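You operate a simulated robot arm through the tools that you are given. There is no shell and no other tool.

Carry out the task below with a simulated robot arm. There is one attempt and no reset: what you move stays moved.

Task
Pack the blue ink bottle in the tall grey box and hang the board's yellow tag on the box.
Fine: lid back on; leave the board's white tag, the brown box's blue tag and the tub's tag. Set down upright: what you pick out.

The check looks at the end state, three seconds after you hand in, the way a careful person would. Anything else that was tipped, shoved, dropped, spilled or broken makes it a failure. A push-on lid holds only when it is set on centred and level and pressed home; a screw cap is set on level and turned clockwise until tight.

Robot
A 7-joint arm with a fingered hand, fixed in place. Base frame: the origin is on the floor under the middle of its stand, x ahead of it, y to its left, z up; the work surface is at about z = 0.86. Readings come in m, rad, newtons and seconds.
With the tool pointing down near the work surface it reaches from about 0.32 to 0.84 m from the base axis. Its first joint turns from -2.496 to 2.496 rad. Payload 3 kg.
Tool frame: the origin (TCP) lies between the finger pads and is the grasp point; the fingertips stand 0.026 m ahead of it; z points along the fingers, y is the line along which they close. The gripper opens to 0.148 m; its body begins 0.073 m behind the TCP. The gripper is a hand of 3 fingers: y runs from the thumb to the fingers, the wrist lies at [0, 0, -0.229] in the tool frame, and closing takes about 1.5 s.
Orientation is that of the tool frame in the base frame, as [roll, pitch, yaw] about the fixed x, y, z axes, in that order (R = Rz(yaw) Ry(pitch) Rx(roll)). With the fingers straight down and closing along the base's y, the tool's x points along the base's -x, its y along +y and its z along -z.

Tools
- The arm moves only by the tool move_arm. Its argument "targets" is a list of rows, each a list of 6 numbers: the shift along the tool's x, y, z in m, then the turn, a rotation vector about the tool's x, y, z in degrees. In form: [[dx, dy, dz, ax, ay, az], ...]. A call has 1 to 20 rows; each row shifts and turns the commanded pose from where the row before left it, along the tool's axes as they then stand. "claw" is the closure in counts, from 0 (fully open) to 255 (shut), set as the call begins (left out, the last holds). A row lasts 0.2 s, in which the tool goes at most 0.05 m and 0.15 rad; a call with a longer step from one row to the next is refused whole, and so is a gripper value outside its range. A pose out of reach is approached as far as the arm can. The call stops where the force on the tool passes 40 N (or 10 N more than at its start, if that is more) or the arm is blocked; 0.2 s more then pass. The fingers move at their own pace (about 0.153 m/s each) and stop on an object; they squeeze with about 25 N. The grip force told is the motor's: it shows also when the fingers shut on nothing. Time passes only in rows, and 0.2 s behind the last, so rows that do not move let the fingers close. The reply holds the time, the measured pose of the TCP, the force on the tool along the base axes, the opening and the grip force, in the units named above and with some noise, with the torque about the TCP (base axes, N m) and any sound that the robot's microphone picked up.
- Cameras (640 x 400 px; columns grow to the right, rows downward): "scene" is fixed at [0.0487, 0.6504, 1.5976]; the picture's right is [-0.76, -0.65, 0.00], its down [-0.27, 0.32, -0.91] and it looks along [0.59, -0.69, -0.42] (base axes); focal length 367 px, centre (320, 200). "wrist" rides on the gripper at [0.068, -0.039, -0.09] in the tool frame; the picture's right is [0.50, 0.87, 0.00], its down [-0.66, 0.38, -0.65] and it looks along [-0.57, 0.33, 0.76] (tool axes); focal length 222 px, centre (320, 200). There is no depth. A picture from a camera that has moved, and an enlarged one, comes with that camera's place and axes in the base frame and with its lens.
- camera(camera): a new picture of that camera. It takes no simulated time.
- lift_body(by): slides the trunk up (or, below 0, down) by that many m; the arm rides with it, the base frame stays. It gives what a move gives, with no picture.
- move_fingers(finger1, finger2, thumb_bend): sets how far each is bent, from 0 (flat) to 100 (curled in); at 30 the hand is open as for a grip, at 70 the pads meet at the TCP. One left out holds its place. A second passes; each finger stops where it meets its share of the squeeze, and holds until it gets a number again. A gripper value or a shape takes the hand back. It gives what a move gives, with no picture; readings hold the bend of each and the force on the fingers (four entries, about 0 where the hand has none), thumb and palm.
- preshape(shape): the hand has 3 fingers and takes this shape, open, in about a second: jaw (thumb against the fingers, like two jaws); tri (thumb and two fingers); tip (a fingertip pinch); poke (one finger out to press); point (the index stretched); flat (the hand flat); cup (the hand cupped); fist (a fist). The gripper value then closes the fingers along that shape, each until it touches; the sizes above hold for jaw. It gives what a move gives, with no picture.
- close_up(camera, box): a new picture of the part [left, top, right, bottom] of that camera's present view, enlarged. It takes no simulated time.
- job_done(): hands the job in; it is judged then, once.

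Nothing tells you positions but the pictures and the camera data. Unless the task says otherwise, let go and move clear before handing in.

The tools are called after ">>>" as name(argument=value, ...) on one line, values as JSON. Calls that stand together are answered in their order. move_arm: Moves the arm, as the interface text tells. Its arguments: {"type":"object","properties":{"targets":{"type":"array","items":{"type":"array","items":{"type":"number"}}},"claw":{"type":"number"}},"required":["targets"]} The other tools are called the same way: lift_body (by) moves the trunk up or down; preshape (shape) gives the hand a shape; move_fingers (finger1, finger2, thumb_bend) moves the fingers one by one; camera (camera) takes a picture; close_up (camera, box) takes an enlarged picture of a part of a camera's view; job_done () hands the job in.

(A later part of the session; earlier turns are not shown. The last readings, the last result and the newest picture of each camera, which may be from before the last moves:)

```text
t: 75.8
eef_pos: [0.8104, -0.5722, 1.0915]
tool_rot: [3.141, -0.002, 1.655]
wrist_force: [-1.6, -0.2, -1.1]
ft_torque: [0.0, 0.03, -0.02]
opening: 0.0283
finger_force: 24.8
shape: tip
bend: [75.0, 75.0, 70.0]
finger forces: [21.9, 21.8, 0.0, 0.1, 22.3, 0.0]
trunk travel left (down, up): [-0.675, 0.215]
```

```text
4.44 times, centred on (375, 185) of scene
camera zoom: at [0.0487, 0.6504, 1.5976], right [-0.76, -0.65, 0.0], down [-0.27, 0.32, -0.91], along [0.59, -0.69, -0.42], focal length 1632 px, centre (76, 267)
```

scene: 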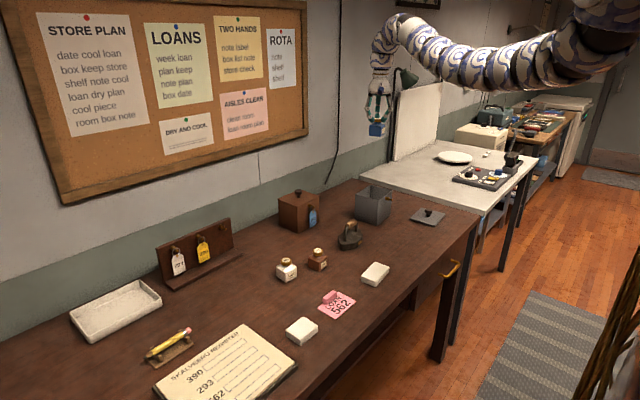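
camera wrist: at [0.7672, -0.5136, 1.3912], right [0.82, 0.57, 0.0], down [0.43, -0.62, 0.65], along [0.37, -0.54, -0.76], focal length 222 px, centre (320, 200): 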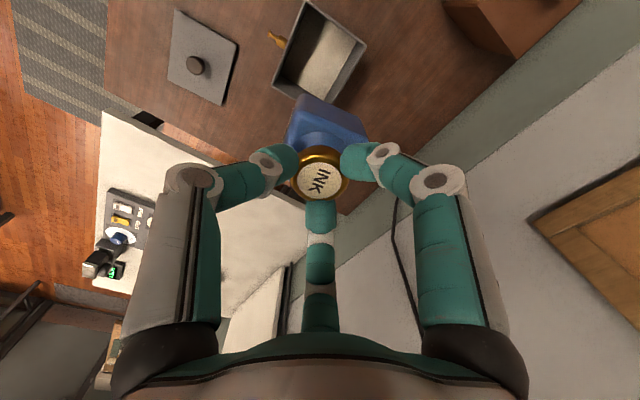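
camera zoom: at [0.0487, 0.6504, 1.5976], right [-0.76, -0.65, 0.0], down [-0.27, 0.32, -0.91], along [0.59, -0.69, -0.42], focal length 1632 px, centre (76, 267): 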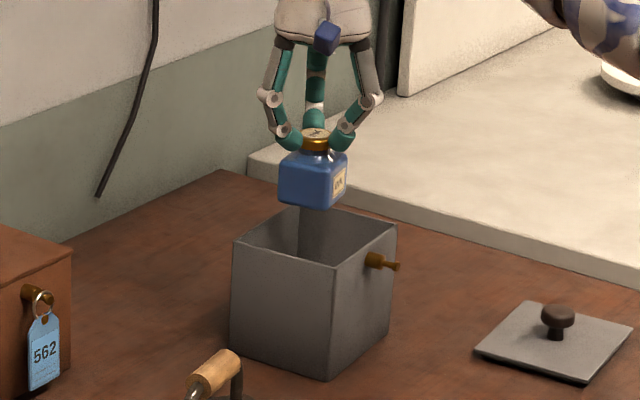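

The bottle is aligned over the opening, set slightly toward the far wall to leave room for the thumb. I'll lower it part way and check.

>>> move_arm(targets=[[0, 0.0015, 0.015, 0, 0, 0], [0, 0, 0.02, 0, 0, 0], [0, 0, 0.02, 0, 0, 0], [0, 0, 0.015, 0, 0, 0], [0, 0, 0, 0, 0, 0]])

>>> close_up(camera="wrist", box=[200, 30, 440, 230])

>>> close_up(camera="scene", box=[345, 160, 405, 220])

```text
t: 77.0
eef_pos: [0.8135, -0.573, 1.0202]
tool_rot: [-3.141, -0.002, 1.655]
wrist_force: [0.5, -0.2, -1.5]
ft_torque: [-0.03, -0.02, -0.04]
opening: 0.0282
finger_force: 25.1
shape: tip
bend: [75.0, 75.0, 70.0]
finger forces: [21.8, 21.9, 0.0, 0.0, 22.3, 0.0]
trunk travel left (down, up): [-0.675, 0.215]
```

```text
2.00 times, centred on (320, 130) of wrist
camera zoom: at [0.7688, -0.5092, 1.1104], right [0.82, 0.57, 0.0], down [0.43, -0.62, 0.65], along [0.37, -0.54, -0.76], focal length 444 px, centre (320, 340)
```

zoom: 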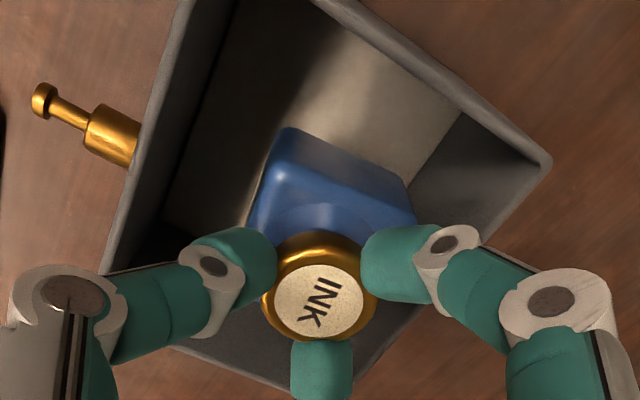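

```text
6.67 times, centred on (375, 190) of scene
camera zoom: at [0.0487, 0.6504, 1.5976], right [-0.76, -0.65, 0.0], down [-0.27, 0.32, -0.91], along [0.59, -0.69, -0.42], focal length 2448 px, centre (-47, 267)
```

zoom: 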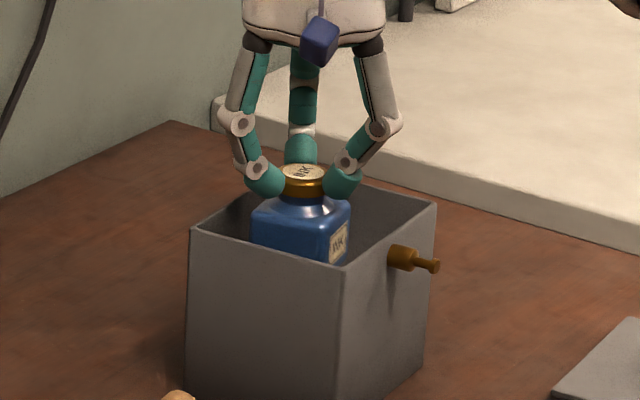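

The bottle is entering the box cleanly. I'll lower in small steps and watch the thumb's clearance to the near rim.

>>> move_arm(targets=[[0, 0, 0.006, 0, 0, 0], [0, 0, 0.006, 0, 0, 0], [0, 0, 0.006, 0, 0, 0], [0, 0, 0, 0, 0, 0]])

>>> close_up(camera="wrist", box=[200, 50, 440, 250])

>>> close_up(camera="scene", box=[350, 165, 400, 215])

```text
t: 78.0
eef_pos: [0.813, -0.5731, 1.0028]
tool_rot: [-3.141, -0.004, 1.656]
wrist_force: [-0.7, 0.4, -1.2]
ft_torque: [-0.01, 0.01, 0.01]
opening: 0.0284
finger_force: 25.4
shape: tip
bend: [75.0, 75.0, 70.0]
finger forces: [21.8, 21.8, 0.1, 0.1, 22.2, 0.0]
trunk travel left (down, up): [-0.675, 0.215]
```

```text
2.00 times, centred on (320, 150) of wrist
camera zoom: at [0.7686, -0.5092, 1.0928], right [0.82, 0.57, 0.0], down [0.43, -0.62, 0.65], along [0.37, -0.54, -0.76], focal length 444 px, centre (320, 300)
```

zoom: 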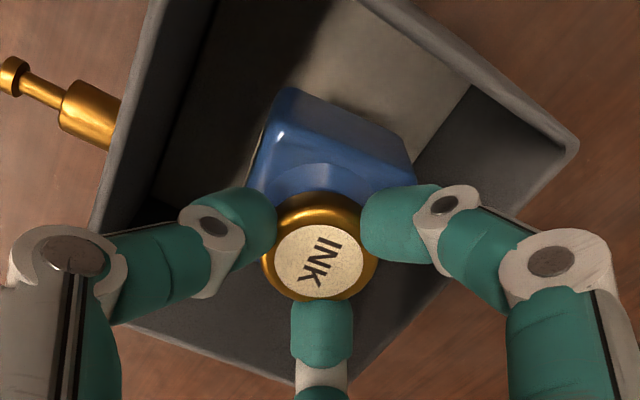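

```text
8.00 times, centred on (375, 190) of scene
camera zoom: at [0.0487, 0.6504, 1.5976], right [-0.76, -0.65, 0.0], down [-0.27, 0.32, -0.91], along [0.59, -0.69, -0.42], focal length 2937 px, centre (-120, 280)
```

zoom: 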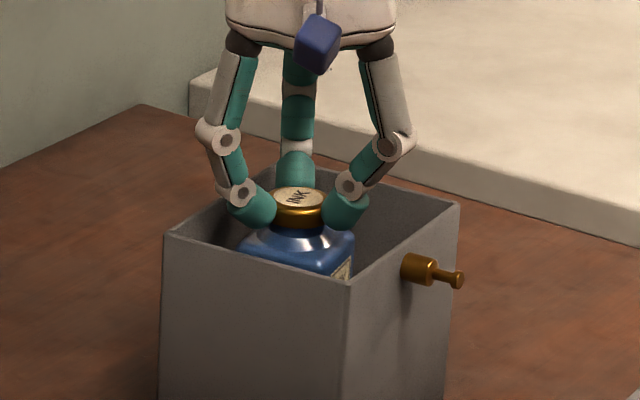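

Clear so far. I'll continue down in small steps until I feel the floor.

>>> move_arm(targets=[[0, 0, 0.005, 0, 0, 0], [0, 0, 0.005, 0, 0, 0], [0, 0, 0, 0, 0, 0]])

>>> close_up(camera="scene", box=[350, 165, 400, 215])

>>> close_up(camera="wrist", box=[180, 50, 460, 250])

```text
t: 78.8
eef_pos: [0.8126, -0.5721, 0.9929]
tool_rot: [3.141, -0.001, 1.655]
wrist_force: [1.2, 0.1, -0.9]
ft_torque: [0.0, -0.02, -0.02]
opening: 0.0282
finger_force: 24.9
shape: tip
bend: [75.0, 75.0, 70.0]
finger forces: [21.7, 21.7, 0.0, 0.1, 22.3, 0.1]
trunk travel left (down, up): [-0.675, 0.215]
```

```text
8.00 times, centred on (375, 190) of scene
camera zoom: at [0.0487, 0.6504, 1.5976], right [-0.76, -0.65, 0.0], down [-0.27, 0.32, -0.91], along [0.59, -0.69, -0.42], focal length 2937 px, centre (-120, 280)
```

zoom: 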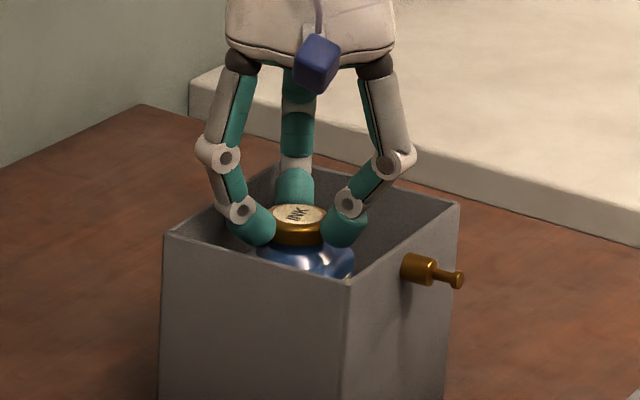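

```text
2.00 times, centred on (320, 150) of wrist
camera zoom: at [0.7684, -0.5094, 1.0828], right [0.82, 0.57, 0.0], down [0.43, -0.62, 0.65], along [0.37, -0.54, -0.76], focal length 444 px, centre (320, 300)
```

zoom: 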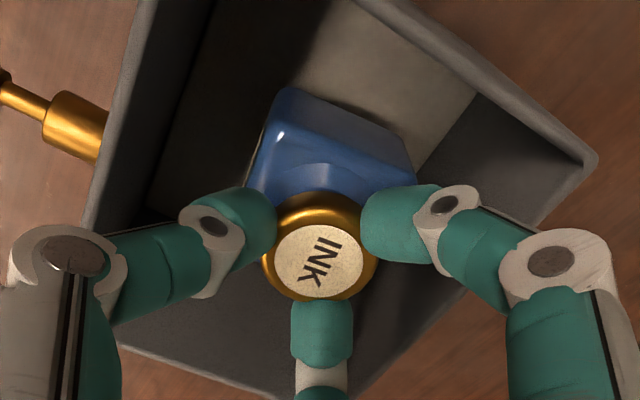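

The knuckle stays above the rim. I'll continue in 2–3 mm steps.

>>> move_arm(targets=[[0, 0, 0.003, 0, 0, 0], [0, 0, 0, 0, 0, 0]])

>>> move_arm(targets=[[0, 0, 0.003, 0, 0, 0], [0, 0, 0, 0, 0, 0]])

>>> close_up(camera="scene", box=[350, 165, 400, 215])

>>> close_up(camera="wrist", box=[180, 50, 460, 250])

```text
t: 79.4
eef_pos: [0.8135, -0.5736, 0.9912]
tool_rot: [-3.141, -0.002, 1.655]
wrist_force: [1.1, 0.2, -1.1]
ft_torque: [-0.02, 0.02, 0.02]
opening: 0.0283
finger_force: 24.8
shape: tip
bend: [75.0, 75.0, 70.0]
finger forces: [21.7, 21.7, 0.0, 0.1, 22.3, 0.1]
trunk travel left (down, up): [-0.675, 0.215]
```

```text
t: 80.0
eef_pos: [0.8136, -0.5725, 0.9867]
tool_rot: [-3.142, -0.002, 1.657]
wrist_force: [-0.8, -0.6, -1.0]
ft_torque: [0.01, 0.01, 0.01]
opening: 0.0283
finger_force: 25.0
shape: tip
bend: [75.0, 75.0, 70.0]
finger forces: [21.8, 21.7, 0.0, 0.0, 22.3, 0.1]
trunk travel left (down, up): [-0.675, 0.215]
```

```text
8.00 times, centred on (375, 190) of scene
camera zoom: at [0.0487, 0.6504, 1.5976], right [-0.76, -0.65, 0.0], down [-0.27, 0.32, -0.91], along [0.59, -0.69, -0.42], focal length 2937 px, centre (-120, 280)
```

zoom: 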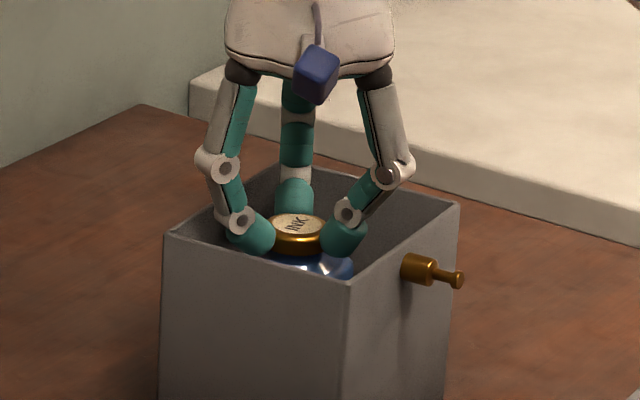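

```text
2.00 times, centred on (320, 150) of wrist
camera zoom: at [0.7687, -0.5099, 1.0769], right [0.82, 0.57, 0.0], down [0.43, -0.62, 0.65], along [0.37, -0.54, -0.76], focal length 444 px, centre (320, 300)
```

zoom: 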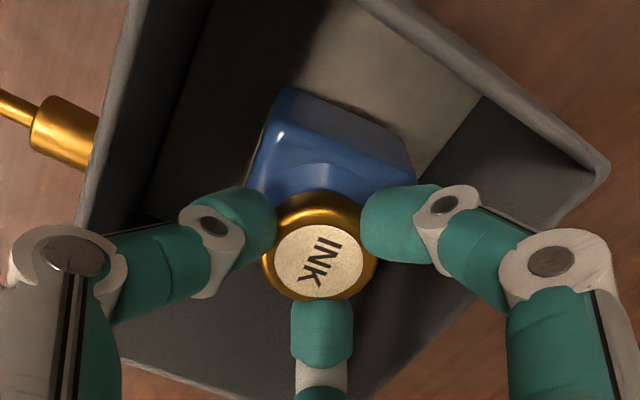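

No contact yet. Continuing in 2 mm steps.

>>> move_arm(targets=[[0, 0, 0.002, 0, 0, 0], [0, 0, 0, 0, 0, 0]])

>>> move_arm(targets=[[0, 0, 0.002, 0, 0, 0], [0, 0, 0, 0, 0, 0]])

>>> move_arm(targets=[[0, 0, 0.002, 0, 0, 0], [0, 0, 0, 0, 0, 0]])

>>> close_up(camera="scene", box=[350, 165, 400, 215])

```text
t: 80.6
eef_pos: [0.8129, -0.5719, 0.9855]
tool_rot: [3.141, -0.002, 1.655]
wrist_force: [-0.4, -1.0, -1.3]
ft_torque: [0.0, 0.0, -0.02]
opening: 0.0282
finger_force: 24.8
shape: tip
bend: [75.0, 75.0, 70.0]
finger forces: [21.7, 21.6, 0.1, 0.0, 22.3, 0.0]
trunk travel left (down, up): [-0.675, 0.215]
```

```text
t: 81.2
eef_pos: [0.8123, -0.5723, 0.9822]
tool_rot: [3.141, -0.002, 1.657]
wrist_force: [0.4, 0.3, -1.0]
ft_torque: [-0.04, 0.01, -0.02]
opening: 0.0285
finger_force: 24.9
shape: tip
bend: [75.0, 75.0, 70.0]
finger forces: [21.6, 21.7, 0.0, 0.1, 22.3, 0.1]
trunk travel left (down, up): [-0.675, 0.215]
```

```text
t: 81.8
eef_pos: [0.813, -0.5721, 0.9816]
tool_rot: [-3.141, -0.002, 1.657]
wrist_force: [-0.3, -1.2, -0.6]
ft_torque: [-0.03, -0.01, 0.04]
opening: 0.0284
finger_force: 25.0
shape: tip
bend: [75.0, 75.0, 70.0]
finger forces: [21.7, 21.7, 0.0, 0.1, 22.3, 0.0]
trunk travel left (down, up): [-0.675, 0.215]
```

```text
8.00 times, centred on (375, 190) of scene
camera zoom: at [0.0487, 0.6504, 1.5976], right [-0.76, -0.65, 0.0], down [-0.27, 0.32, -0.91], along [0.59, -0.69, -0.42], focal length 2937 px, centre (-120, 280)
```

zoom: 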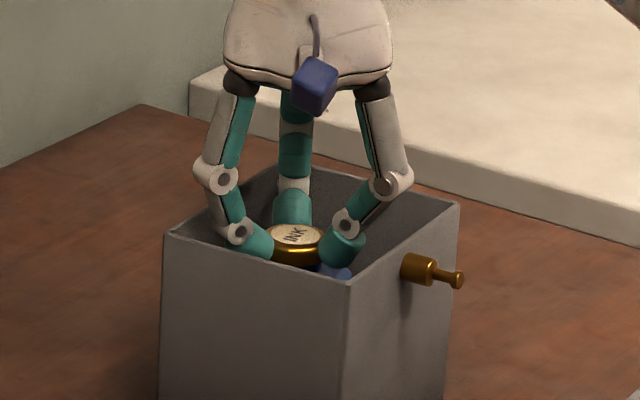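

Still no floor contact. I'll check the knuckle's gap to the rim closely before going on.

>>> close_up(camera="wrist", box=[160, 110, 300, 220])

>>> close_up(camera="scene", box=[365, 175, 395, 200])

```text
3.64 times, centred on (230, 165) of wrist
camera zoom: at [0.7686, -0.5089, 1.0711], right [0.82, 0.57, 0.0], down [0.43, -0.62, 0.65], along [0.37, -0.54, -0.76], focal length 808 px, centre (647, 327)
```

zoom: 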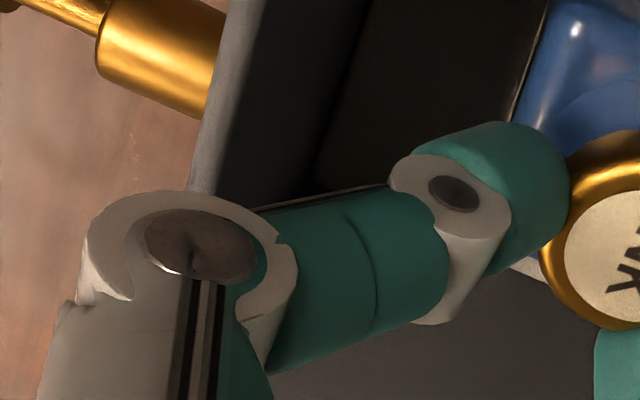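

```text
16.00 times, centred on (380, 188) of scene
camera zoom: at [0.0487, 0.6504, 1.5976], right [-0.76, -0.65, 0.0], down [-0.27, 0.32, -0.91], along [0.59, -0.69, -0.42], focal length 5874 px, centre (-640, 400)
```

zoom: 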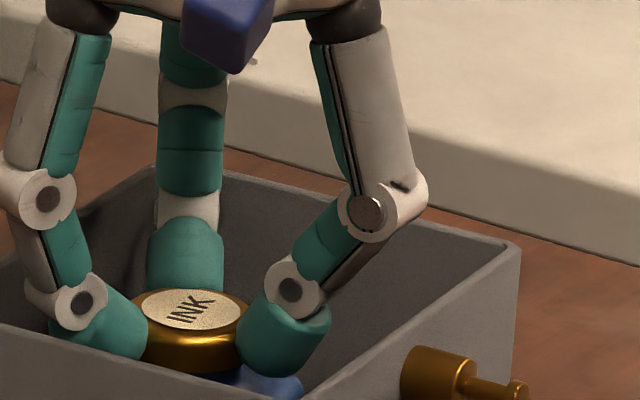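

There's about 1.5 cm of room under the knuckle. I'll keep lowering in 2 mm steps.

>>> move_arm(targets=[[0, 0, 0.002, 0, 0, 0], [0, 0, 0, 0, 0, 0]])

>>> move_arm(targets=[[0, 0, 0.002, 0, 0, 0], [0, 0, 0, 0, 0, 0]])

>>> move_arm(targets=[[0, 0, 0.002, 0, 0, 0], [0, 0, 0, 0, 0, 0]])

>>> close_up(camera="scene", box=[365, 175, 395, 200])

>>> close_up(camera="wrist", box=[180, 50, 460, 250])

```text
t: 82.4
eef_pos: [0.813, -0.5718, 0.9802]
tool_rot: [-3.14, 0.0, 1.656]
wrist_force: [1.7, 0.2, 2.7]
ft_torque: [0.01, 0.04, 0.0]
opening: 0.0286
finger_force: 24.7
shape: tip
bend: [75.0, 75.0, 70.0]
finger forces: [22.8, 22.9, 0.0, 0.1, 22.6, 0.1]
trunk travel left (down, up): [-0.675, 0.215]
```

```text
t: 83.0
eef_pos: [0.8133, -0.5727, 0.9792]
tool_rot: [3.14, 0.0, 1.655]
wrist_force: [2.6, 0.5, 14.9]
ft_torque: [0.03, 0.0, 0.0]
opening: 0.0287
finger_force: 24.8
shape: tip
bend: [75.0, 75.0, 70.0]
finger forces: [26.0, 25.8, 0.0, 0.0, 25.1, 0.0]
trunk travel left (down, up): [-0.675, 0.215]
```

```text
t: 83.6
eef_pos: [0.812, -0.5723, 0.9775]
tool_rot: [3.139, 0.002, 1.655]
wrist_force: [3.7, -1.0, 26.7]
ft_torque: [0.03, -0.06, 0.03]
opening: 0.0291
finger_force: 24.9
shape: tip
bend: [76.0, 75.0, 69.0]
finger forces: [29.3, 29.4, 0.1, 0.0, 27.5, 0.0]
trunk travel left (down, up): [-0.675, 0.215]
```

```text
16.00 times, centred on (380, 188) of scene
camera zoom: at [0.0487, 0.6504, 1.5976], right [-0.76, -0.65, 0.0], down [-0.27, 0.32, -0.91], along [0.59, -0.69, -0.42], focal length 5874 px, centre (-640, 400)
```

zoom: 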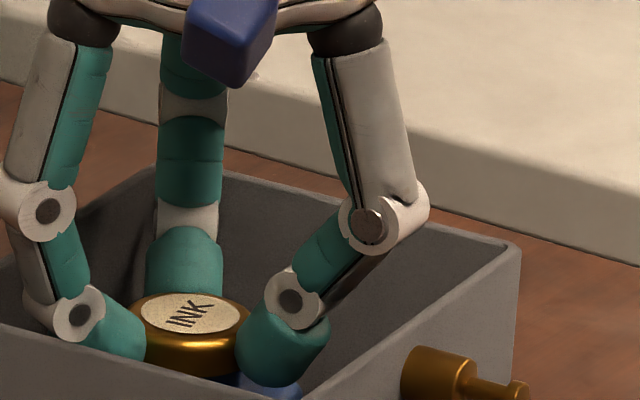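

```text
2.00 times, centred on (320, 150) of wrist
camera zoom: at [0.7675, -0.5082, 1.0679], right [0.82, 0.57, 0.0], down [0.43, -0.62, 0.66], along [0.38, -0.54, -0.75], focal length 444 px, centre (320, 300)
```

zoom: 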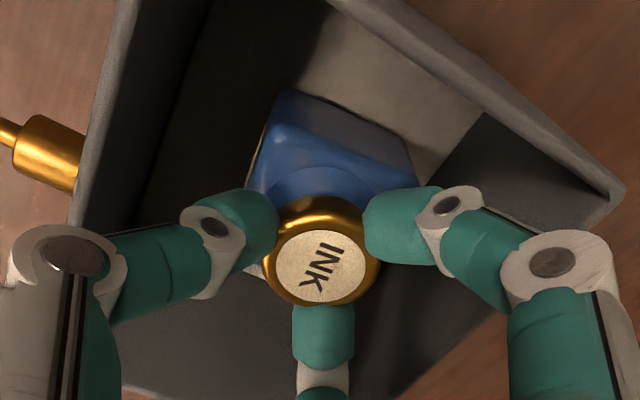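

The bottle touches the box floor at TCP z ≈ 0.980. I'll ease off the pressure, then open the fingers only slightly so they don't touch the walls.

>>> move_arm(targets=[[0, 0, -0.002, 0, 0, 0], [0, 0, -0.002, 0, 0, 0], [0, 0, 0, 0, 0, 0]])

>>> move_arm(targets=[[0, 0, 0, 0, 0, 0], [0, 0, 0, 0, 0, 0], [0, 0, 0, 0, 0, 0]], claw=194)

>>> close_up(camera="scene", box=[365, 175, 395, 200])

>>> close_up(camera="wrist", box=[180, 50, 460, 250])

```text
t: 84.4
eef_pos: [0.8115, -0.5714, 0.9782]
tool_rot: [3.141, -0.002, 1.657]
wrist_force: [2.9, -0.9, 8.9]
ft_torque: [-0.02, -0.04, -0.02]
opening: 0.0291
finger_force: 24.9
shape: tip
bend: [76.0, 75.0, 70.0]
finger forces: [26.9, 26.4, 0.1, 0.0, 24.8, 0.0]
trunk travel left (down, up): [-0.675, 0.215]
```

```text
t: 85.2
eef_pos: [0.8121, -0.5718, 0.9797]
tool_rot: [3.141, -0.001, 1.657]
wrist_force: [-0.3, 0.2, -1.1]
ft_torque: [0.01, -0.01, 0.02]
opening: 0.035
finger_force: 0.0
shape: tip
bend: [76.0, 76.0, 70.0]
finger forces: [0.2, 0.0, 0.1, 0.0, 0.1, 0.1]
trunk travel left (down, up): [-0.675, 0.215]
```

```text
16.00 times, centred on (380, 188) of scene
camera zoom: at [0.0487, 0.6504, 1.5976], right [-0.76, -0.65, 0.0], down [-0.27, 0.32, -0.91], along [0.59, -0.69, -0.42], focal length 5874 px, centre (-640, 400)
```

zoom: 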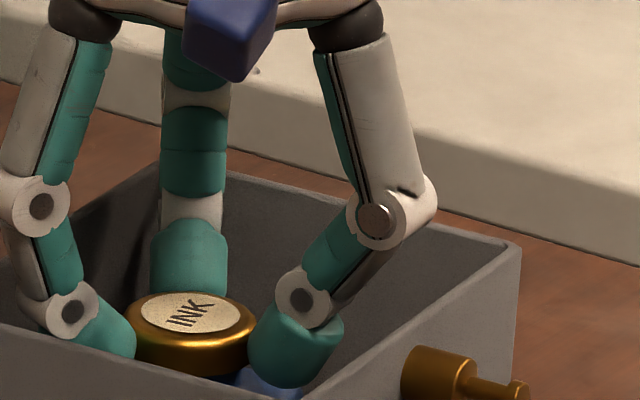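

```text
2.00 times, centred on (320, 150) of wrist
camera zoom: at [0.7681, -0.5093, 1.0689], right [0.82, 0.57, 0.0], down [0.43, -0.62, 0.65], along [0.37, -0.54, -0.76], focal length 444 px, centre (320, 300)
```

zoom: 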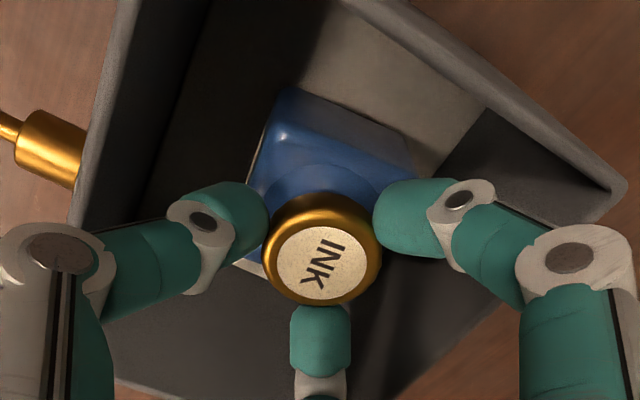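

The cap is free with a gap all round and no force. I'll rise slowly out of the box.

>>> move_arm(targets=[[0, 0, -0.005, 0, 0, 0], [0, 0, -0.008, 0, 0, 0], [0, 0, -0.01, 0, 0, 0], [0, 0, 0, 0, 0, 0]])

>>> close_up(camera="wrist", box=[180, 50, 460, 250])

>>> close_up(camera="scene", box=[350, 165, 400, 215])

```text
t: 86.2
eef_pos: [0.8131, -0.5722, 1.0043]
tool_rot: [-3.141, -0.002, 1.656]
wrist_force: [-0.2, 0.1, 0.2]
ft_torque: [-0.02, 0.0, 0.01]
opening: 0.0353
finger_force: 0.0
shape: tip
bend: [76.0, 76.0, 70.0]
finger forces: [0.0, 0.0, 0.1, 0.0, 0.1, 0.1]
trunk travel left (down, up): [-0.675, 0.215]
```

```text
2.00 times, centred on (320, 150) of wrist
camera zoom: at [0.7683, -0.5088, 1.0925], right [0.82, 0.57, 0.0], down [0.43, -0.62, 0.65], along [0.37, -0.54, -0.76], focal length 444 px, centre (320, 300)
```

zoom: 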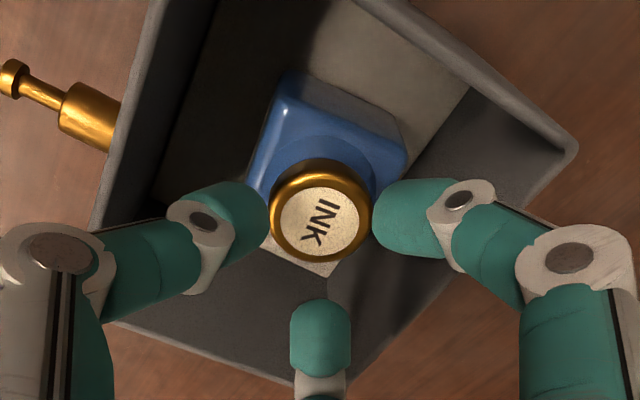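

```text
8.00 times, centred on (375, 190) of scene
camera zoom: at [0.0487, 0.6504, 1.5976], right [-0.76, -0.65, 0.0], down [-0.27, 0.32, -0.91], along [0.59, -0.69, -0.42], focal length 2937 px, centre (-120, 280)
```

zoom: 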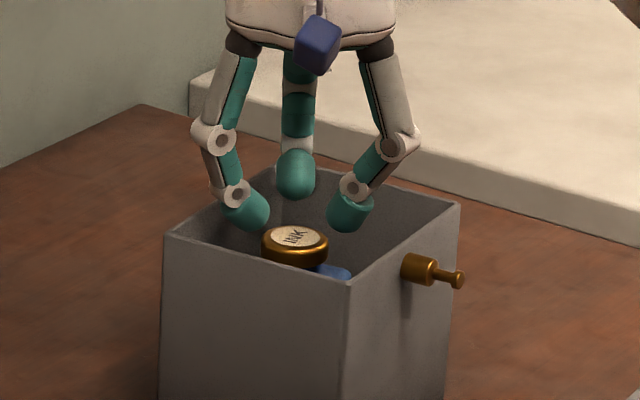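

The bottle stands upright in the box. I'll go back to the lid and position above its knob.

>>> move_arm(targets=[[0, 0, -0.03, 0, 0, 0], [0, 0, -0.03, 0, 0, 0], [0, 0, -0.03, 0, 0, 0], [0, 0, -0.02, 0, 0, 5], [-0.0246, -0.0325, 0, 0, 0, 0], [-0.0246, -0.0325, 0, 0, 0, 0], [-0.0246, -0.0325, 0, 0, 0, 0], [-0.0246, -0.0325, 0, 0, 0, 0], [-0.0246, -0.0325, 0, 0, 0, 0], [-0.0246, -0.0325, 0, 0, 0, 0], [0, 0, 0.04, 0, 0, 0], [0, 0, 0.04, 0, 0, 0], [0, 0, 0.04, 0, 0, 0], [0, 0, 0.03, 0, 0, 0], [0, 0, 0, 0, 0, 0]], claw=100)

>>> close_up(camera="wrist", box=[180, 50, 460, 250])

>>> close_up(camera="scene", box=[340, 160, 480, 250])

```text
t: 89.4
eef_pos: [0.6177, -0.7209, 0.9629]
tool_rot: [3.139, -0.002, 1.568]
wrist_force: [0.3, 0.1, -0.1]
ft_torque: [0.0, -0.01, -0.02]
opening: 0.0895
finger_force: 0.0
shape: tip
bend: [32.0, 32.0, 70.0]
finger forces: [0.0, 0.0, 0.0, 0.0, 0.0, 0.0]
trunk travel left (down, up): [-0.675, 0.215]
```

```text
2.00 times, centred on (320, 150) of wrist
camera zoom: at [0.5785, -0.6532, 1.0517], right [0.87, 0.5, 0.0], down [0.38, -0.66, 0.65], along [0.33, -0.57, -0.76], focal length 444 px, centre (320, 300)
```

zoom: 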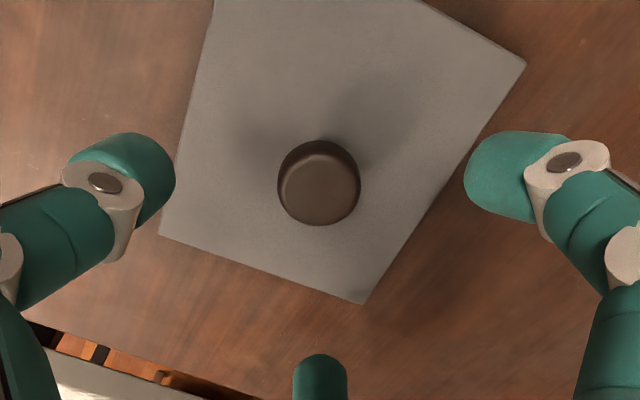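

```text
4.44 times, centred on (410, 205) of scene
camera zoom: at [0.0487, 0.6504, 1.5976], right [-0.76, -0.65, 0.0], down [-0.27, 0.32, -0.91], along [0.59, -0.69, -0.42], focal length 1632 px, centre (-80, 178)
```

zoom: 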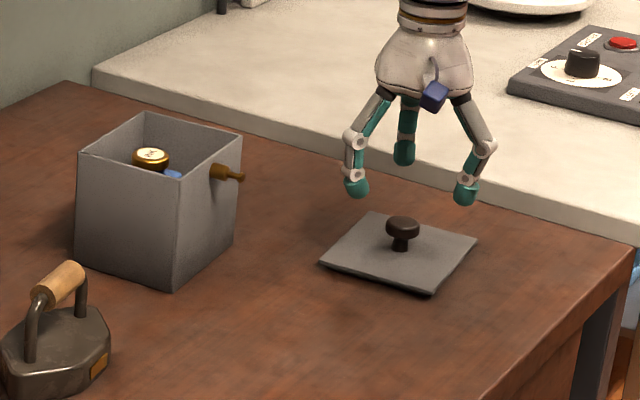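

The hand is centred over the knob. I'll descend to the same grip height and close.

>>> move_arm(targets=[[0, 0, 0.02, 0, 0, 0], [0, 0, 0.02, 0, 0, 0], [0, 0, 0.0115, 0, 0, 0], [0, 0, 0, 0, 0, 0]], claw=160)

>>> move_arm(targets=[[0, 0, 0, 0, 0, 0], [0, 0, 0, 0, 0, 0], [0, 0, 0, 0, 0, 0], [0, 0, 0, 0, 0, 0], [0, 0, 0, 0, 0, 0]], claw=255)

>>> close_up(camera="scene", box=[400, 185, 460, 225])

>>> close_up(camera="wrist", box=[220, 80, 420, 230])

```text
t: 90.4
eef_pos: [0.6156, -0.7204, 0.9103]
tool_rot: [3.141, -0.003, 1.569]
wrist_force: [-0.6, -0.3, -0.9]
ft_torque: [0.0, -0.02, -0.04]
opening: 0.0555
finger_force: 0.0
shape: tip
bend: [77.0, 77.0, 70.0]
finger forces: [0.0, 0.0, 0.0, 0.0, 0.1, 0.0]
trunk travel left (down, up): [-0.675, 0.215]
```

```text
t: 91.6
eef_pos: [0.616, -0.7202, 0.9111]
tool_rot: [-3.141, -0.003, 1.568]
wrist_force: [0.3, 0.1, 0.1]
ft_torque: [0.0, -0.02, -0.03]
opening: 0.0252
finger_force: 24.5
shape: tip
bend: [75.0, 75.0, 70.0]
finger forces: [21.4, 22.3, 0.0, 0.0, 22.0, 0.1]
trunk travel left (down, up): [-0.675, 0.215]
```

```text
10.00 times, centred on (430, 205) of scene
camera zoom: at [0.0487, 0.6504, 1.5976], right [-0.76, -0.65, 0.0], down [-0.27, 0.32, -0.91], along [0.59, -0.69, -0.42], focal length 3672 px, centre (-780, 150)
```

zoom: 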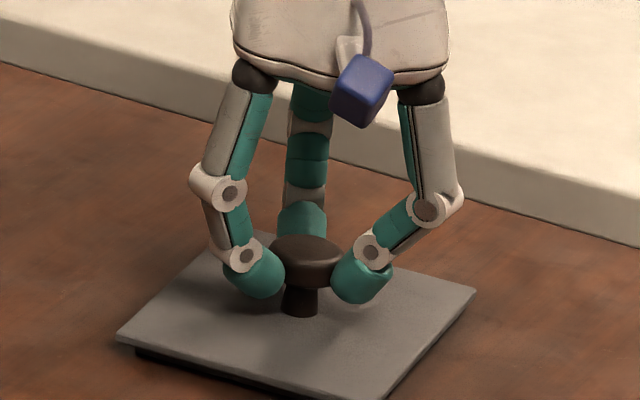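

```text
2.67 times, centred on (320, 155) of wrist
camera zoom: at [0.5776, -0.6528, 1.0002], right [0.87, 0.5, 0.0], down [0.38, -0.66, 0.65], along [0.33, -0.57, -0.76], focal length 592 px, centre (320, 320)
```

zoom: 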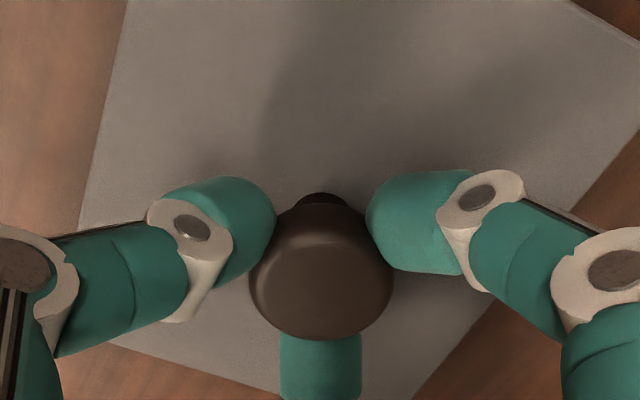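

The knob is gripped as before. I'll lift the lid and carry it back above the box.

>>> move_arm(targets=[[0, 0, -0.01, 0, 0, 0], [0, 0, -0.03, 0, 0, 0], [0, 0, -0.04, 0, 0, 0], [0, 0, -0.04, 0, 0, 0], [0, 0, -0.04, 0, 0, 0], [0, 0, -0.02, 0, 0, 0], [0.0245, 0.0311, 0, 0, 0, 0], [0.0245, 0.0311, 0, 0, 0, 0], [0.0245, 0.0311, 0, 0, 0, 0], [0.0245, 0.0311, 0, 0, 0, 0], [0.0245, 0.0311, 0, 0, 0, 0], [0.0245, 0.0311, 0, 0, 0, 0], [0, 0, 0, 0, 0, 0], [0, 0, 0, 0, 0, 0]])

>>> move_arm(targets=[[0, 0, 0.02, 0, 0, 0], [0, 0, 0.015, 0, 0, 0], [0, 0, 0, 0, 0, 0]])

>>> close_up(camera="wrist", box=[200, 0, 440, 200])

>>> close_up(camera="scene", box=[340, 150, 410, 230])

```text
t: 94.6
eef_pos: [0.8036, -0.5726, 1.0922]
tool_rot: [-3.141, -0.002, 1.568]
wrist_force: [-0.1, 0.1, -1.1]
ft_torque: [0.01, 0.03, 0.01]
opening: 0.0249
finger_force: 24.8
shape: tip
bend: [75.0, 75.0, 70.0]
finger forces: [21.4, 22.4, 0.1, 0.0, 21.8, 0.1]
trunk travel left (down, up): [-0.675, 0.215]
```

```text
t: 95.4
eef_pos: [0.8021, -0.5729, 1.058]
tool_rot: [-3.141, 0.001, 1.57]
wrist_force: [0.2, 0.2, -0.5]
ft_torque: [-0.01, -0.01, 0.0]
opening: 0.0246
finger_force: 24.7
shape: tip
bend: [75.0, 75.0, 70.0]
finger forces: [21.4, 22.4, 0.0, 0.1, 21.8, 0.0]
trunk travel left (down, up): [-0.675, 0.215]
```

```text
2.00 times, centred on (320, 100) of wrist
camera zoom: at [0.7641, -0.5059, 1.1467], right [0.87, 0.5, 0.0], down [0.38, -0.66, 0.65], along [0.33, -0.57, -0.76], focal length 444 px, centre (320, 400)
```

zoom: 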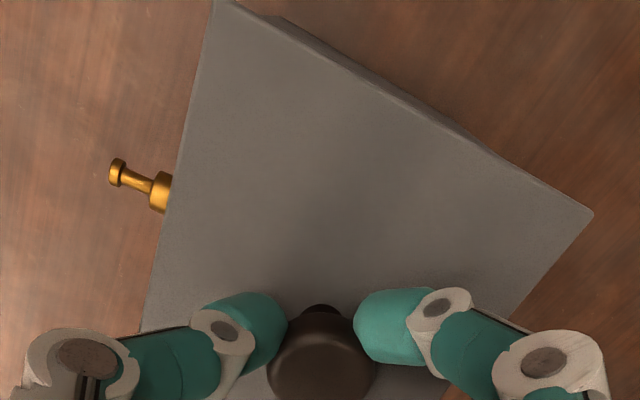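

```text
5.00 times, centred on (375, 190) of scene
camera zoom: at [0.0487, 0.6504, 1.5976], right [-0.76, -0.65, 0.0], down [-0.27, 0.32, -0.91], along [0.59, -0.69, -0.42], focal length 1836 px, centre (45, 250)
```

zoom: 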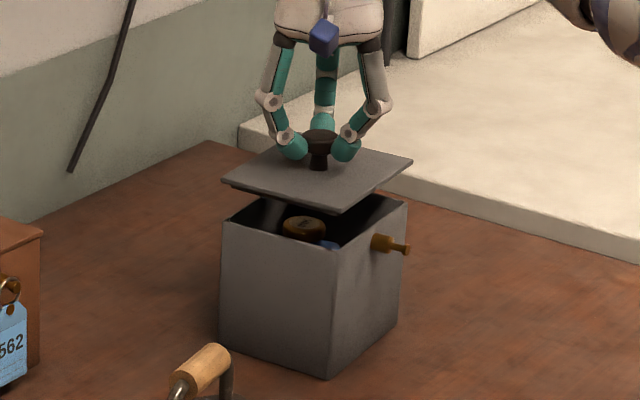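

The lid hovers level over the box. I'll lower it to just above the rim and check alignment against the rim.

>>> move_arm(targets=[[0, 0, 0.01, 0, 0, 0], [0, 0, 0.01, 0, 0, 0], [0, 0, 0.006, 0, 0, 0], [0, 0, 0, 0, 0, 0]])

>>> close_up(camera="scene", box=[345, 165, 405, 215])

>>> close_up(camera="wrist", box=[200, 0, 440, 200])

```text
t: 96.4
eef_pos: [0.8031, -0.5739, 1.031]
tool_rot: [3.141, 0.0, 1.568]
wrist_force: [-0.2, -0.8, -0.6]
ft_torque: [0.02, 0.0, -0.01]
opening: 0.0249
finger_force: 25.2
shape: tip
bend: [75.0, 75.0, 70.0]
finger forces: [21.4, 22.3, 0.0, 0.1, 21.8, 0.1]
trunk travel left (down, up): [-0.675, 0.215]
```

```text
8.00 times, centred on (375, 190) of scene
camera zoom: at [0.0487, 0.6504, 1.5976], right [-0.76, -0.65, 0.0], down [-0.27, 0.32, -0.91], along [0.59, -0.69, -0.42], focal length 2937 px, centre (-120, 280)
```

zoom: 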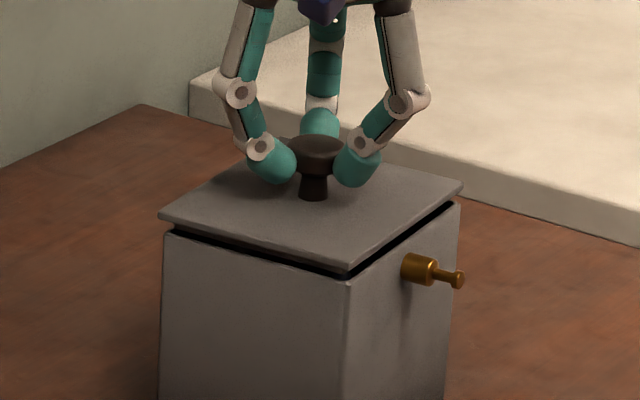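

```text
2.00 times, centred on (320, 100) of wrist
camera zoom: at [0.7648, -0.506, 1.1198], right [0.87, 0.5, 0.0], down [0.38, -0.66, 0.65], along [0.33, -0.57, -0.76], focal length 444 px, centre (320, 400)
```

zoom: 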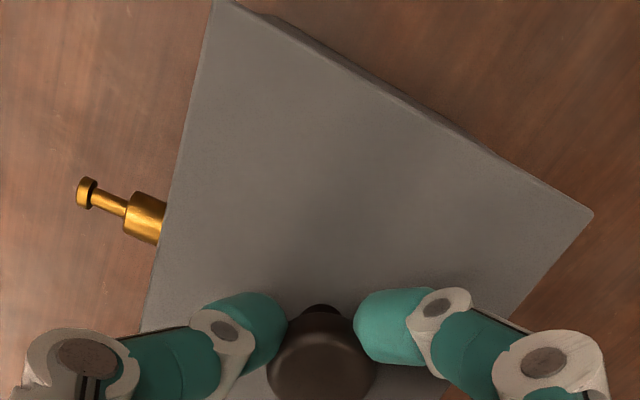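

Nearly there. I'll zoom in at the lid's corners to compare overhang on both sides.

>>> close_up(camera="scene", box=[350, 183, 380, 203])

>>> close_up(camera="scene", box=[372, 178, 402, 198])

```text
16.00 times, centred on (365, 193) of scene
camera zoom: at [0.0487, 0.6504, 1.5976], right [-0.76, -0.65, 0.0], down [-0.27, 0.32, -0.91], along [0.59, -0.69, -0.42], focal length 5874 px, centre (-400, 312)
```

zoom: 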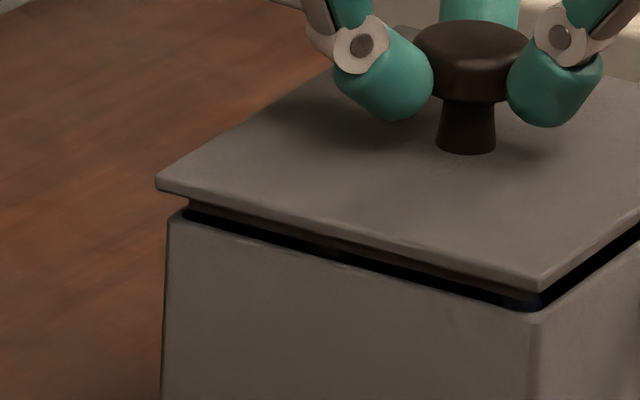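

```text
16.00 times, centred on (387, 188) of scene
camera zoom: at [0.0487, 0.6504, 1.5976], right [-0.76, -0.65, 0.0], down [-0.27, 0.32, -0.91], along [0.59, -0.69, -0.42], focal length 5874 px, centre (-752, 392)
```

zoom: 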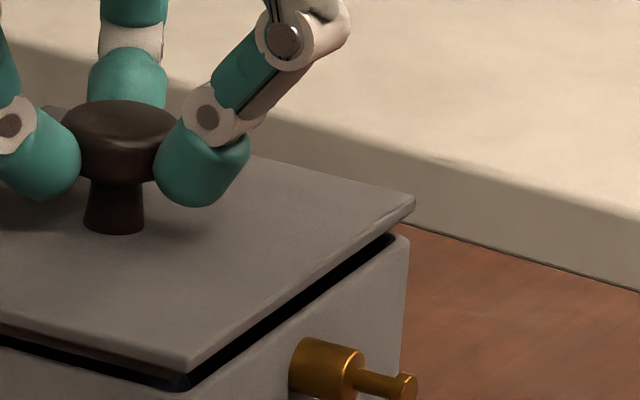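

The lid is centred within about a millimetre. I'll lower it onto the rim in small steps.

>>> move_arm(targets=[[0, 0, 0.003, 0, 0, 0], [0, 0, 0, 0, 0, 0]])

>>> move_arm(targets=[[0, 0, 0.003, 0, 0, 0], [0, 0, 0, 0, 0, 0]])

>>> close_up(camera="scene", box=[350, 175, 400, 210])

```text
t: 97.0
eef_pos: [0.8034, -0.5727, 1.0281]
tool_rot: [-3.141, -0.001, 1.57]
wrist_force: [0.6, -0.9, -0.8]
ft_torque: [0.04, -0.01, 0.02]
opening: 0.025
finger_force: 24.7
shape: tip
bend: [75.0, 75.0, 70.0]
finger forces: [21.3, 22.4, 0.0, 0.0, 21.8, 0.0]
trunk travel left (down, up): [-0.675, 0.215]
```

```text
t: 97.6
eef_pos: [0.8041, -0.5732, 1.0252]
tool_rot: [3.141, -0.001, 1.57]
wrist_force: [0.2, 0.3, 0.1]
ft_torque: [-0.01, 0.02, 0.01]
opening: 0.025
finger_force: 24.8
shape: tip
bend: [75.0, 75.0, 70.0]
finger forces: [21.5, 22.5, 0.0, 0.1, 22.0, 0.0]
trunk travel left (down, up): [-0.675, 0.215]
```

```text
11.43 times, centred on (375, 192) of scene
camera zoom: at [0.0487, 0.6504, 1.5976], right [-0.76, -0.65, 0.0], down [-0.27, 0.32, -0.91], along [0.59, -0.69, -0.42], focal length 4196 px, centre (-309, 286)
```

zoom: 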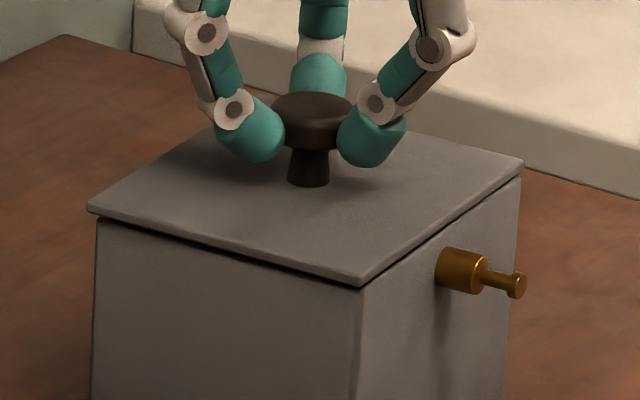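

The lid is entering its seat. I'll continue down and press it home while watching the force.

>>> move_arm(targets=[[0, 0, 0.002, 0, 0, 0], [0, 0, 0, 0, 0, 0]])

>>> move_arm(targets=[[0, 0, 0.002, 0, 0, 0], [0, 0, 0, 0, 0, 0]])

>>> close_up(camera="scene", box=[350, 175, 400, 210])

```text
t: 98.2
eef_pos: [0.8034, -0.5718, 1.0229]
tool_rot: [-3.141, 0.0, 1.569]
wrist_force: [-0.8, -0.1, -0.9]
ft_torque: [-0.05, 0.01, 0.01]
opening: 0.0249
finger_force: 25.5
shape: tip
bend: [75.0, 75.0, 70.0]
finger forces: [21.3, 22.7, 0.0, 0.0, 21.9, 0.0]
trunk travel left (down, up): [-0.675, 0.215]
```

```text
t: 98.8
eef_pos: [0.8031, -0.5739, 1.0224]
tool_rot: [3.14, 0.002, 1.568]
wrist_force: [-2.6, -4.8, 15.0]
ft_torque: [-0.13, 0.14, 0.03]
opening: 0.0254
finger_force: 24.7
shape: tip
bend: [75.0, 75.0, 70.0]
finger forces: [23.5, 27.0, 0.0, 0.0, 27.2, 0.1]
trunk travel left (down, up): [-0.675, 0.215]
heard: snap
```

```text
11.43 times, centred on (375, 192) of scene
camera zoom: at [0.0487, 0.6504, 1.5976], right [-0.76, -0.65, 0.0], down [-0.27, 0.32, -0.91], along [0.59, -0.69, -0.42], focal length 4196 px, centre (-309, 286)
```

zoom: 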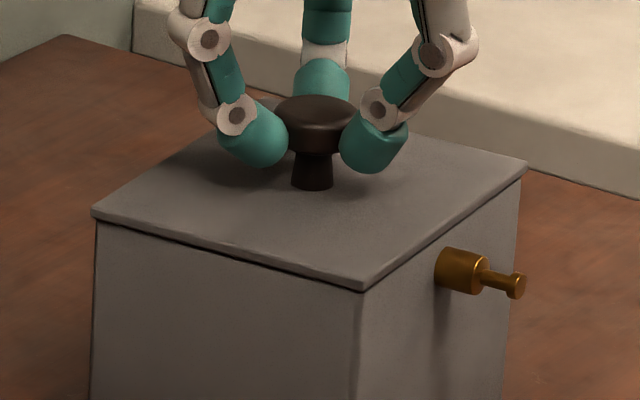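

A snap was heard: the lid has seated. I'll press slightly more to be sure, then ease off and release the knob.

>>> move_arm(targets=[[0, 0, 0.001, 0, 0, 0], [0, 0, 0, 0, 0, 0]])

>>> move_arm(targets=[[0, 0, -0.0012, 0, 0, 0], [0, 0, 0, 0, 0, 0]])

```text
t: 99.4
eef_pos: [0.8019, -0.5736, 1.0224]
tool_rot: [3.138, 0.0, 1.569]
wrist_force: [-1.6, -8.2, 25.1]
ft_torque: [-0.23, 0.11, 0.09]
opening: 0.0253
finger_force: 25.1
shape: tip
bend: [75.0, 75.0, 70.0]
finger forces: [24.5, 30.3, 0.0, 0.0, 29.9, 0.1]
trunk travel left (down, up): [-0.675, 0.215]
```

```text
t: 100.0
eef_pos: [0.8021, -0.5729, 1.0228]
tool_rot: [3.139, 0.0, 1.57]
wrist_force: [0.0, -10.4, 21.8]
ft_torque: [-0.3, 0.0, 0.1]
opening: 0.0254
finger_force: 24.8
shape: tip
bend: [75.0, 75.0, 70.0]
finger forces: [24.1, 30.9, 0.0, 0.0, 27.5, 0.0]
trunk travel left (down, up): [-0.675, 0.215]
```

The lid is pressed home with about 25 N. I'll ease off a little more and open the fingers.

>>> move_arm(targets=[[0, 0, -0.001, 0, 0, 0], [0, 0, 0, 0, 0, 0]])

>>> move_arm(targets=[[0, 0, 0, 0, 0, 0], [0, 0, 0, 0, 0, 0], [0, 0, 0, 0, 0, 0], [0, 0, 0, 0, 0, 0]], claw=150)

>>> close_up(camera="scene", box=[345, 165, 405, 230])

>>> close_up(camera="wrist", box=[200, 0, 440, 200])

```text
t: 100.6
eef_pos: [0.8026, -0.5731, 1.0215]
tool_rot: [-3.141, 0.0, 1.569]
wrist_force: [-0.5, -10.7, 17.4]
ft_torque: [-0.33, 0.01, 0.12]
opening: 0.0256
finger_force: 25.2
shape: tip
bend: [75.0, 75.0, 70.0]
finger forces: [23.1, 29.9, 0.1, 0.0, 26.2, 0.0]
trunk travel left (down, up): [-0.675, 0.215]
```

```text
t: 101.6
eef_pos: [0.8032, -0.5729, 1.0211]
tool_rot: [-3.141, -0.002, 1.569]
wrist_force: [-0.5, 1.0, -0.6]
ft_torque: [-0.02, -0.02, 0.01]
opening: 0.0607
finger_force: 0.0
shape: tip
bend: [77.0, 77.0, 70.0]
finger forces: [0.0, 0.0, 0.0, 0.0, 0.0, 0.0]
trunk travel left (down, up): [-0.675, 0.215]
```

```text
6.15 times, centred on (375, 198) of scene
camera zoom: at [0.0487, 0.6504, 1.5976], right [-0.76, -0.65, 0.0], down [-0.27, 0.32, -0.91], along [0.59, -0.69, -0.42], focal length 2259 px, centre (-18, 215)
```

zoom: 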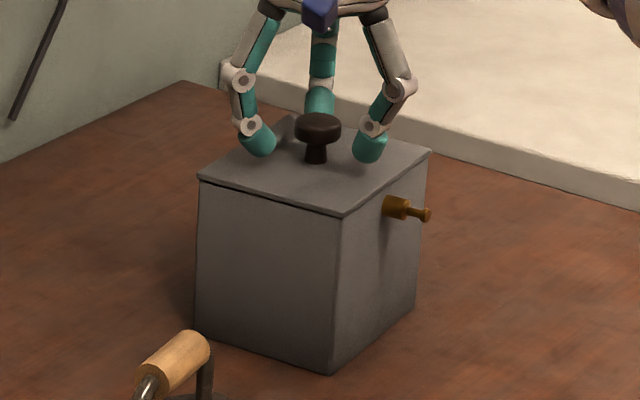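

```text
2.00 times, centred on (320, 100) of wrist
camera zoom: at [0.7651, -0.5054, 1.1109], right [0.87, 0.5, 0.0], down [0.38, -0.66, 0.65], along [0.33, -0.57, -0.76], focal length 444 px, centre (320, 400)
```

zoom: 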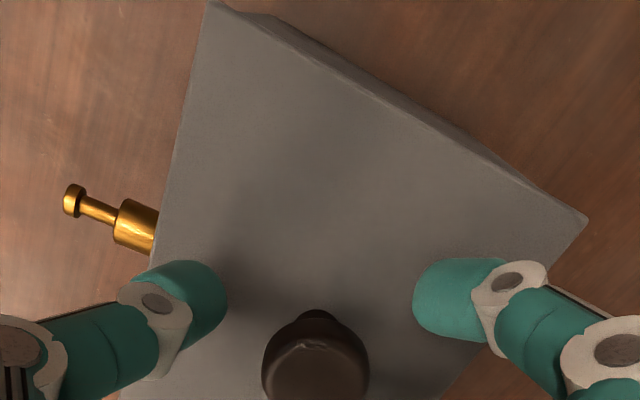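

The lid sits level and the hand is free. I'll rise clear and compare the box with its original view.

>>> move_arm(targets=[[0, 0, -0.02, 0, 0, 0], [0, 0, -0.03, 0, 0, 0], [0, 0, -0.04, 0, 0, 0], [0, 0, -0.04, 0, 0, 0], [0, 0, 0, 0, 0, 0]], claw=100)

>>> close_up(camera="scene", box=[350, 175, 400, 230])

>>> close_up(camera="wrist", box=[220, 0, 440, 150])

```text
t: 102.8
eef_pos: [0.8045, -0.5744, 1.1542]
tool_rot: [3.141, -0.001, 1.57]
wrist_force: [0.3, 0.5, 0.1]
ft_torque: [-0.01, 0.0, -0.02]
opening: 0.0892
finger_force: 0.0
shape: tip
bend: [32.0, 32.0, 70.0]
finger forces: [0.0, 0.1, 0.0, 0.1, 0.0, 0.0]
trunk travel left (down, up): [-0.675, 0.215]
```

```text
7.27 times, centred on (375, 202) of scene
camera zoom: at [0.0487, 0.6504, 1.5976], right [-0.76, -0.65, 0.0], down [-0.27, 0.32, -0.91], along [0.59, -0.69, -0.42], focal length 2670 px, centre (-80, 182)
```

zoom: 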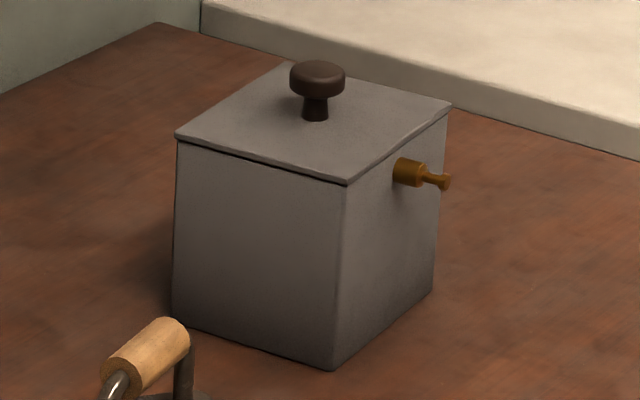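

```text
2.67 times, centred on (330, 75) of wrist
camera zoom: at [0.7663, -0.5078, 1.2428], right [0.87, 0.5, 0.0], down [0.38, -0.66, 0.65], along [0.33, -0.57, -0.76], focal length 592 px, centre (293, 533)
```

zoom: 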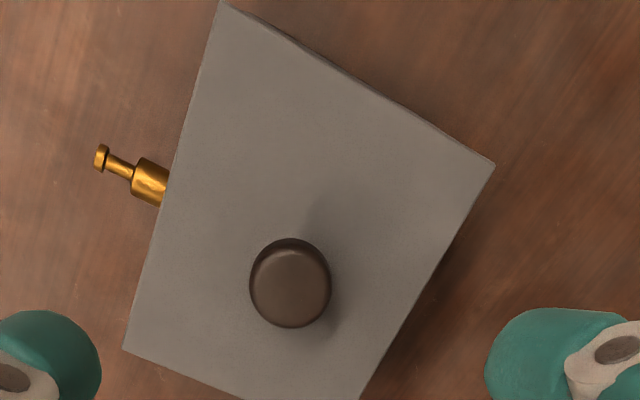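

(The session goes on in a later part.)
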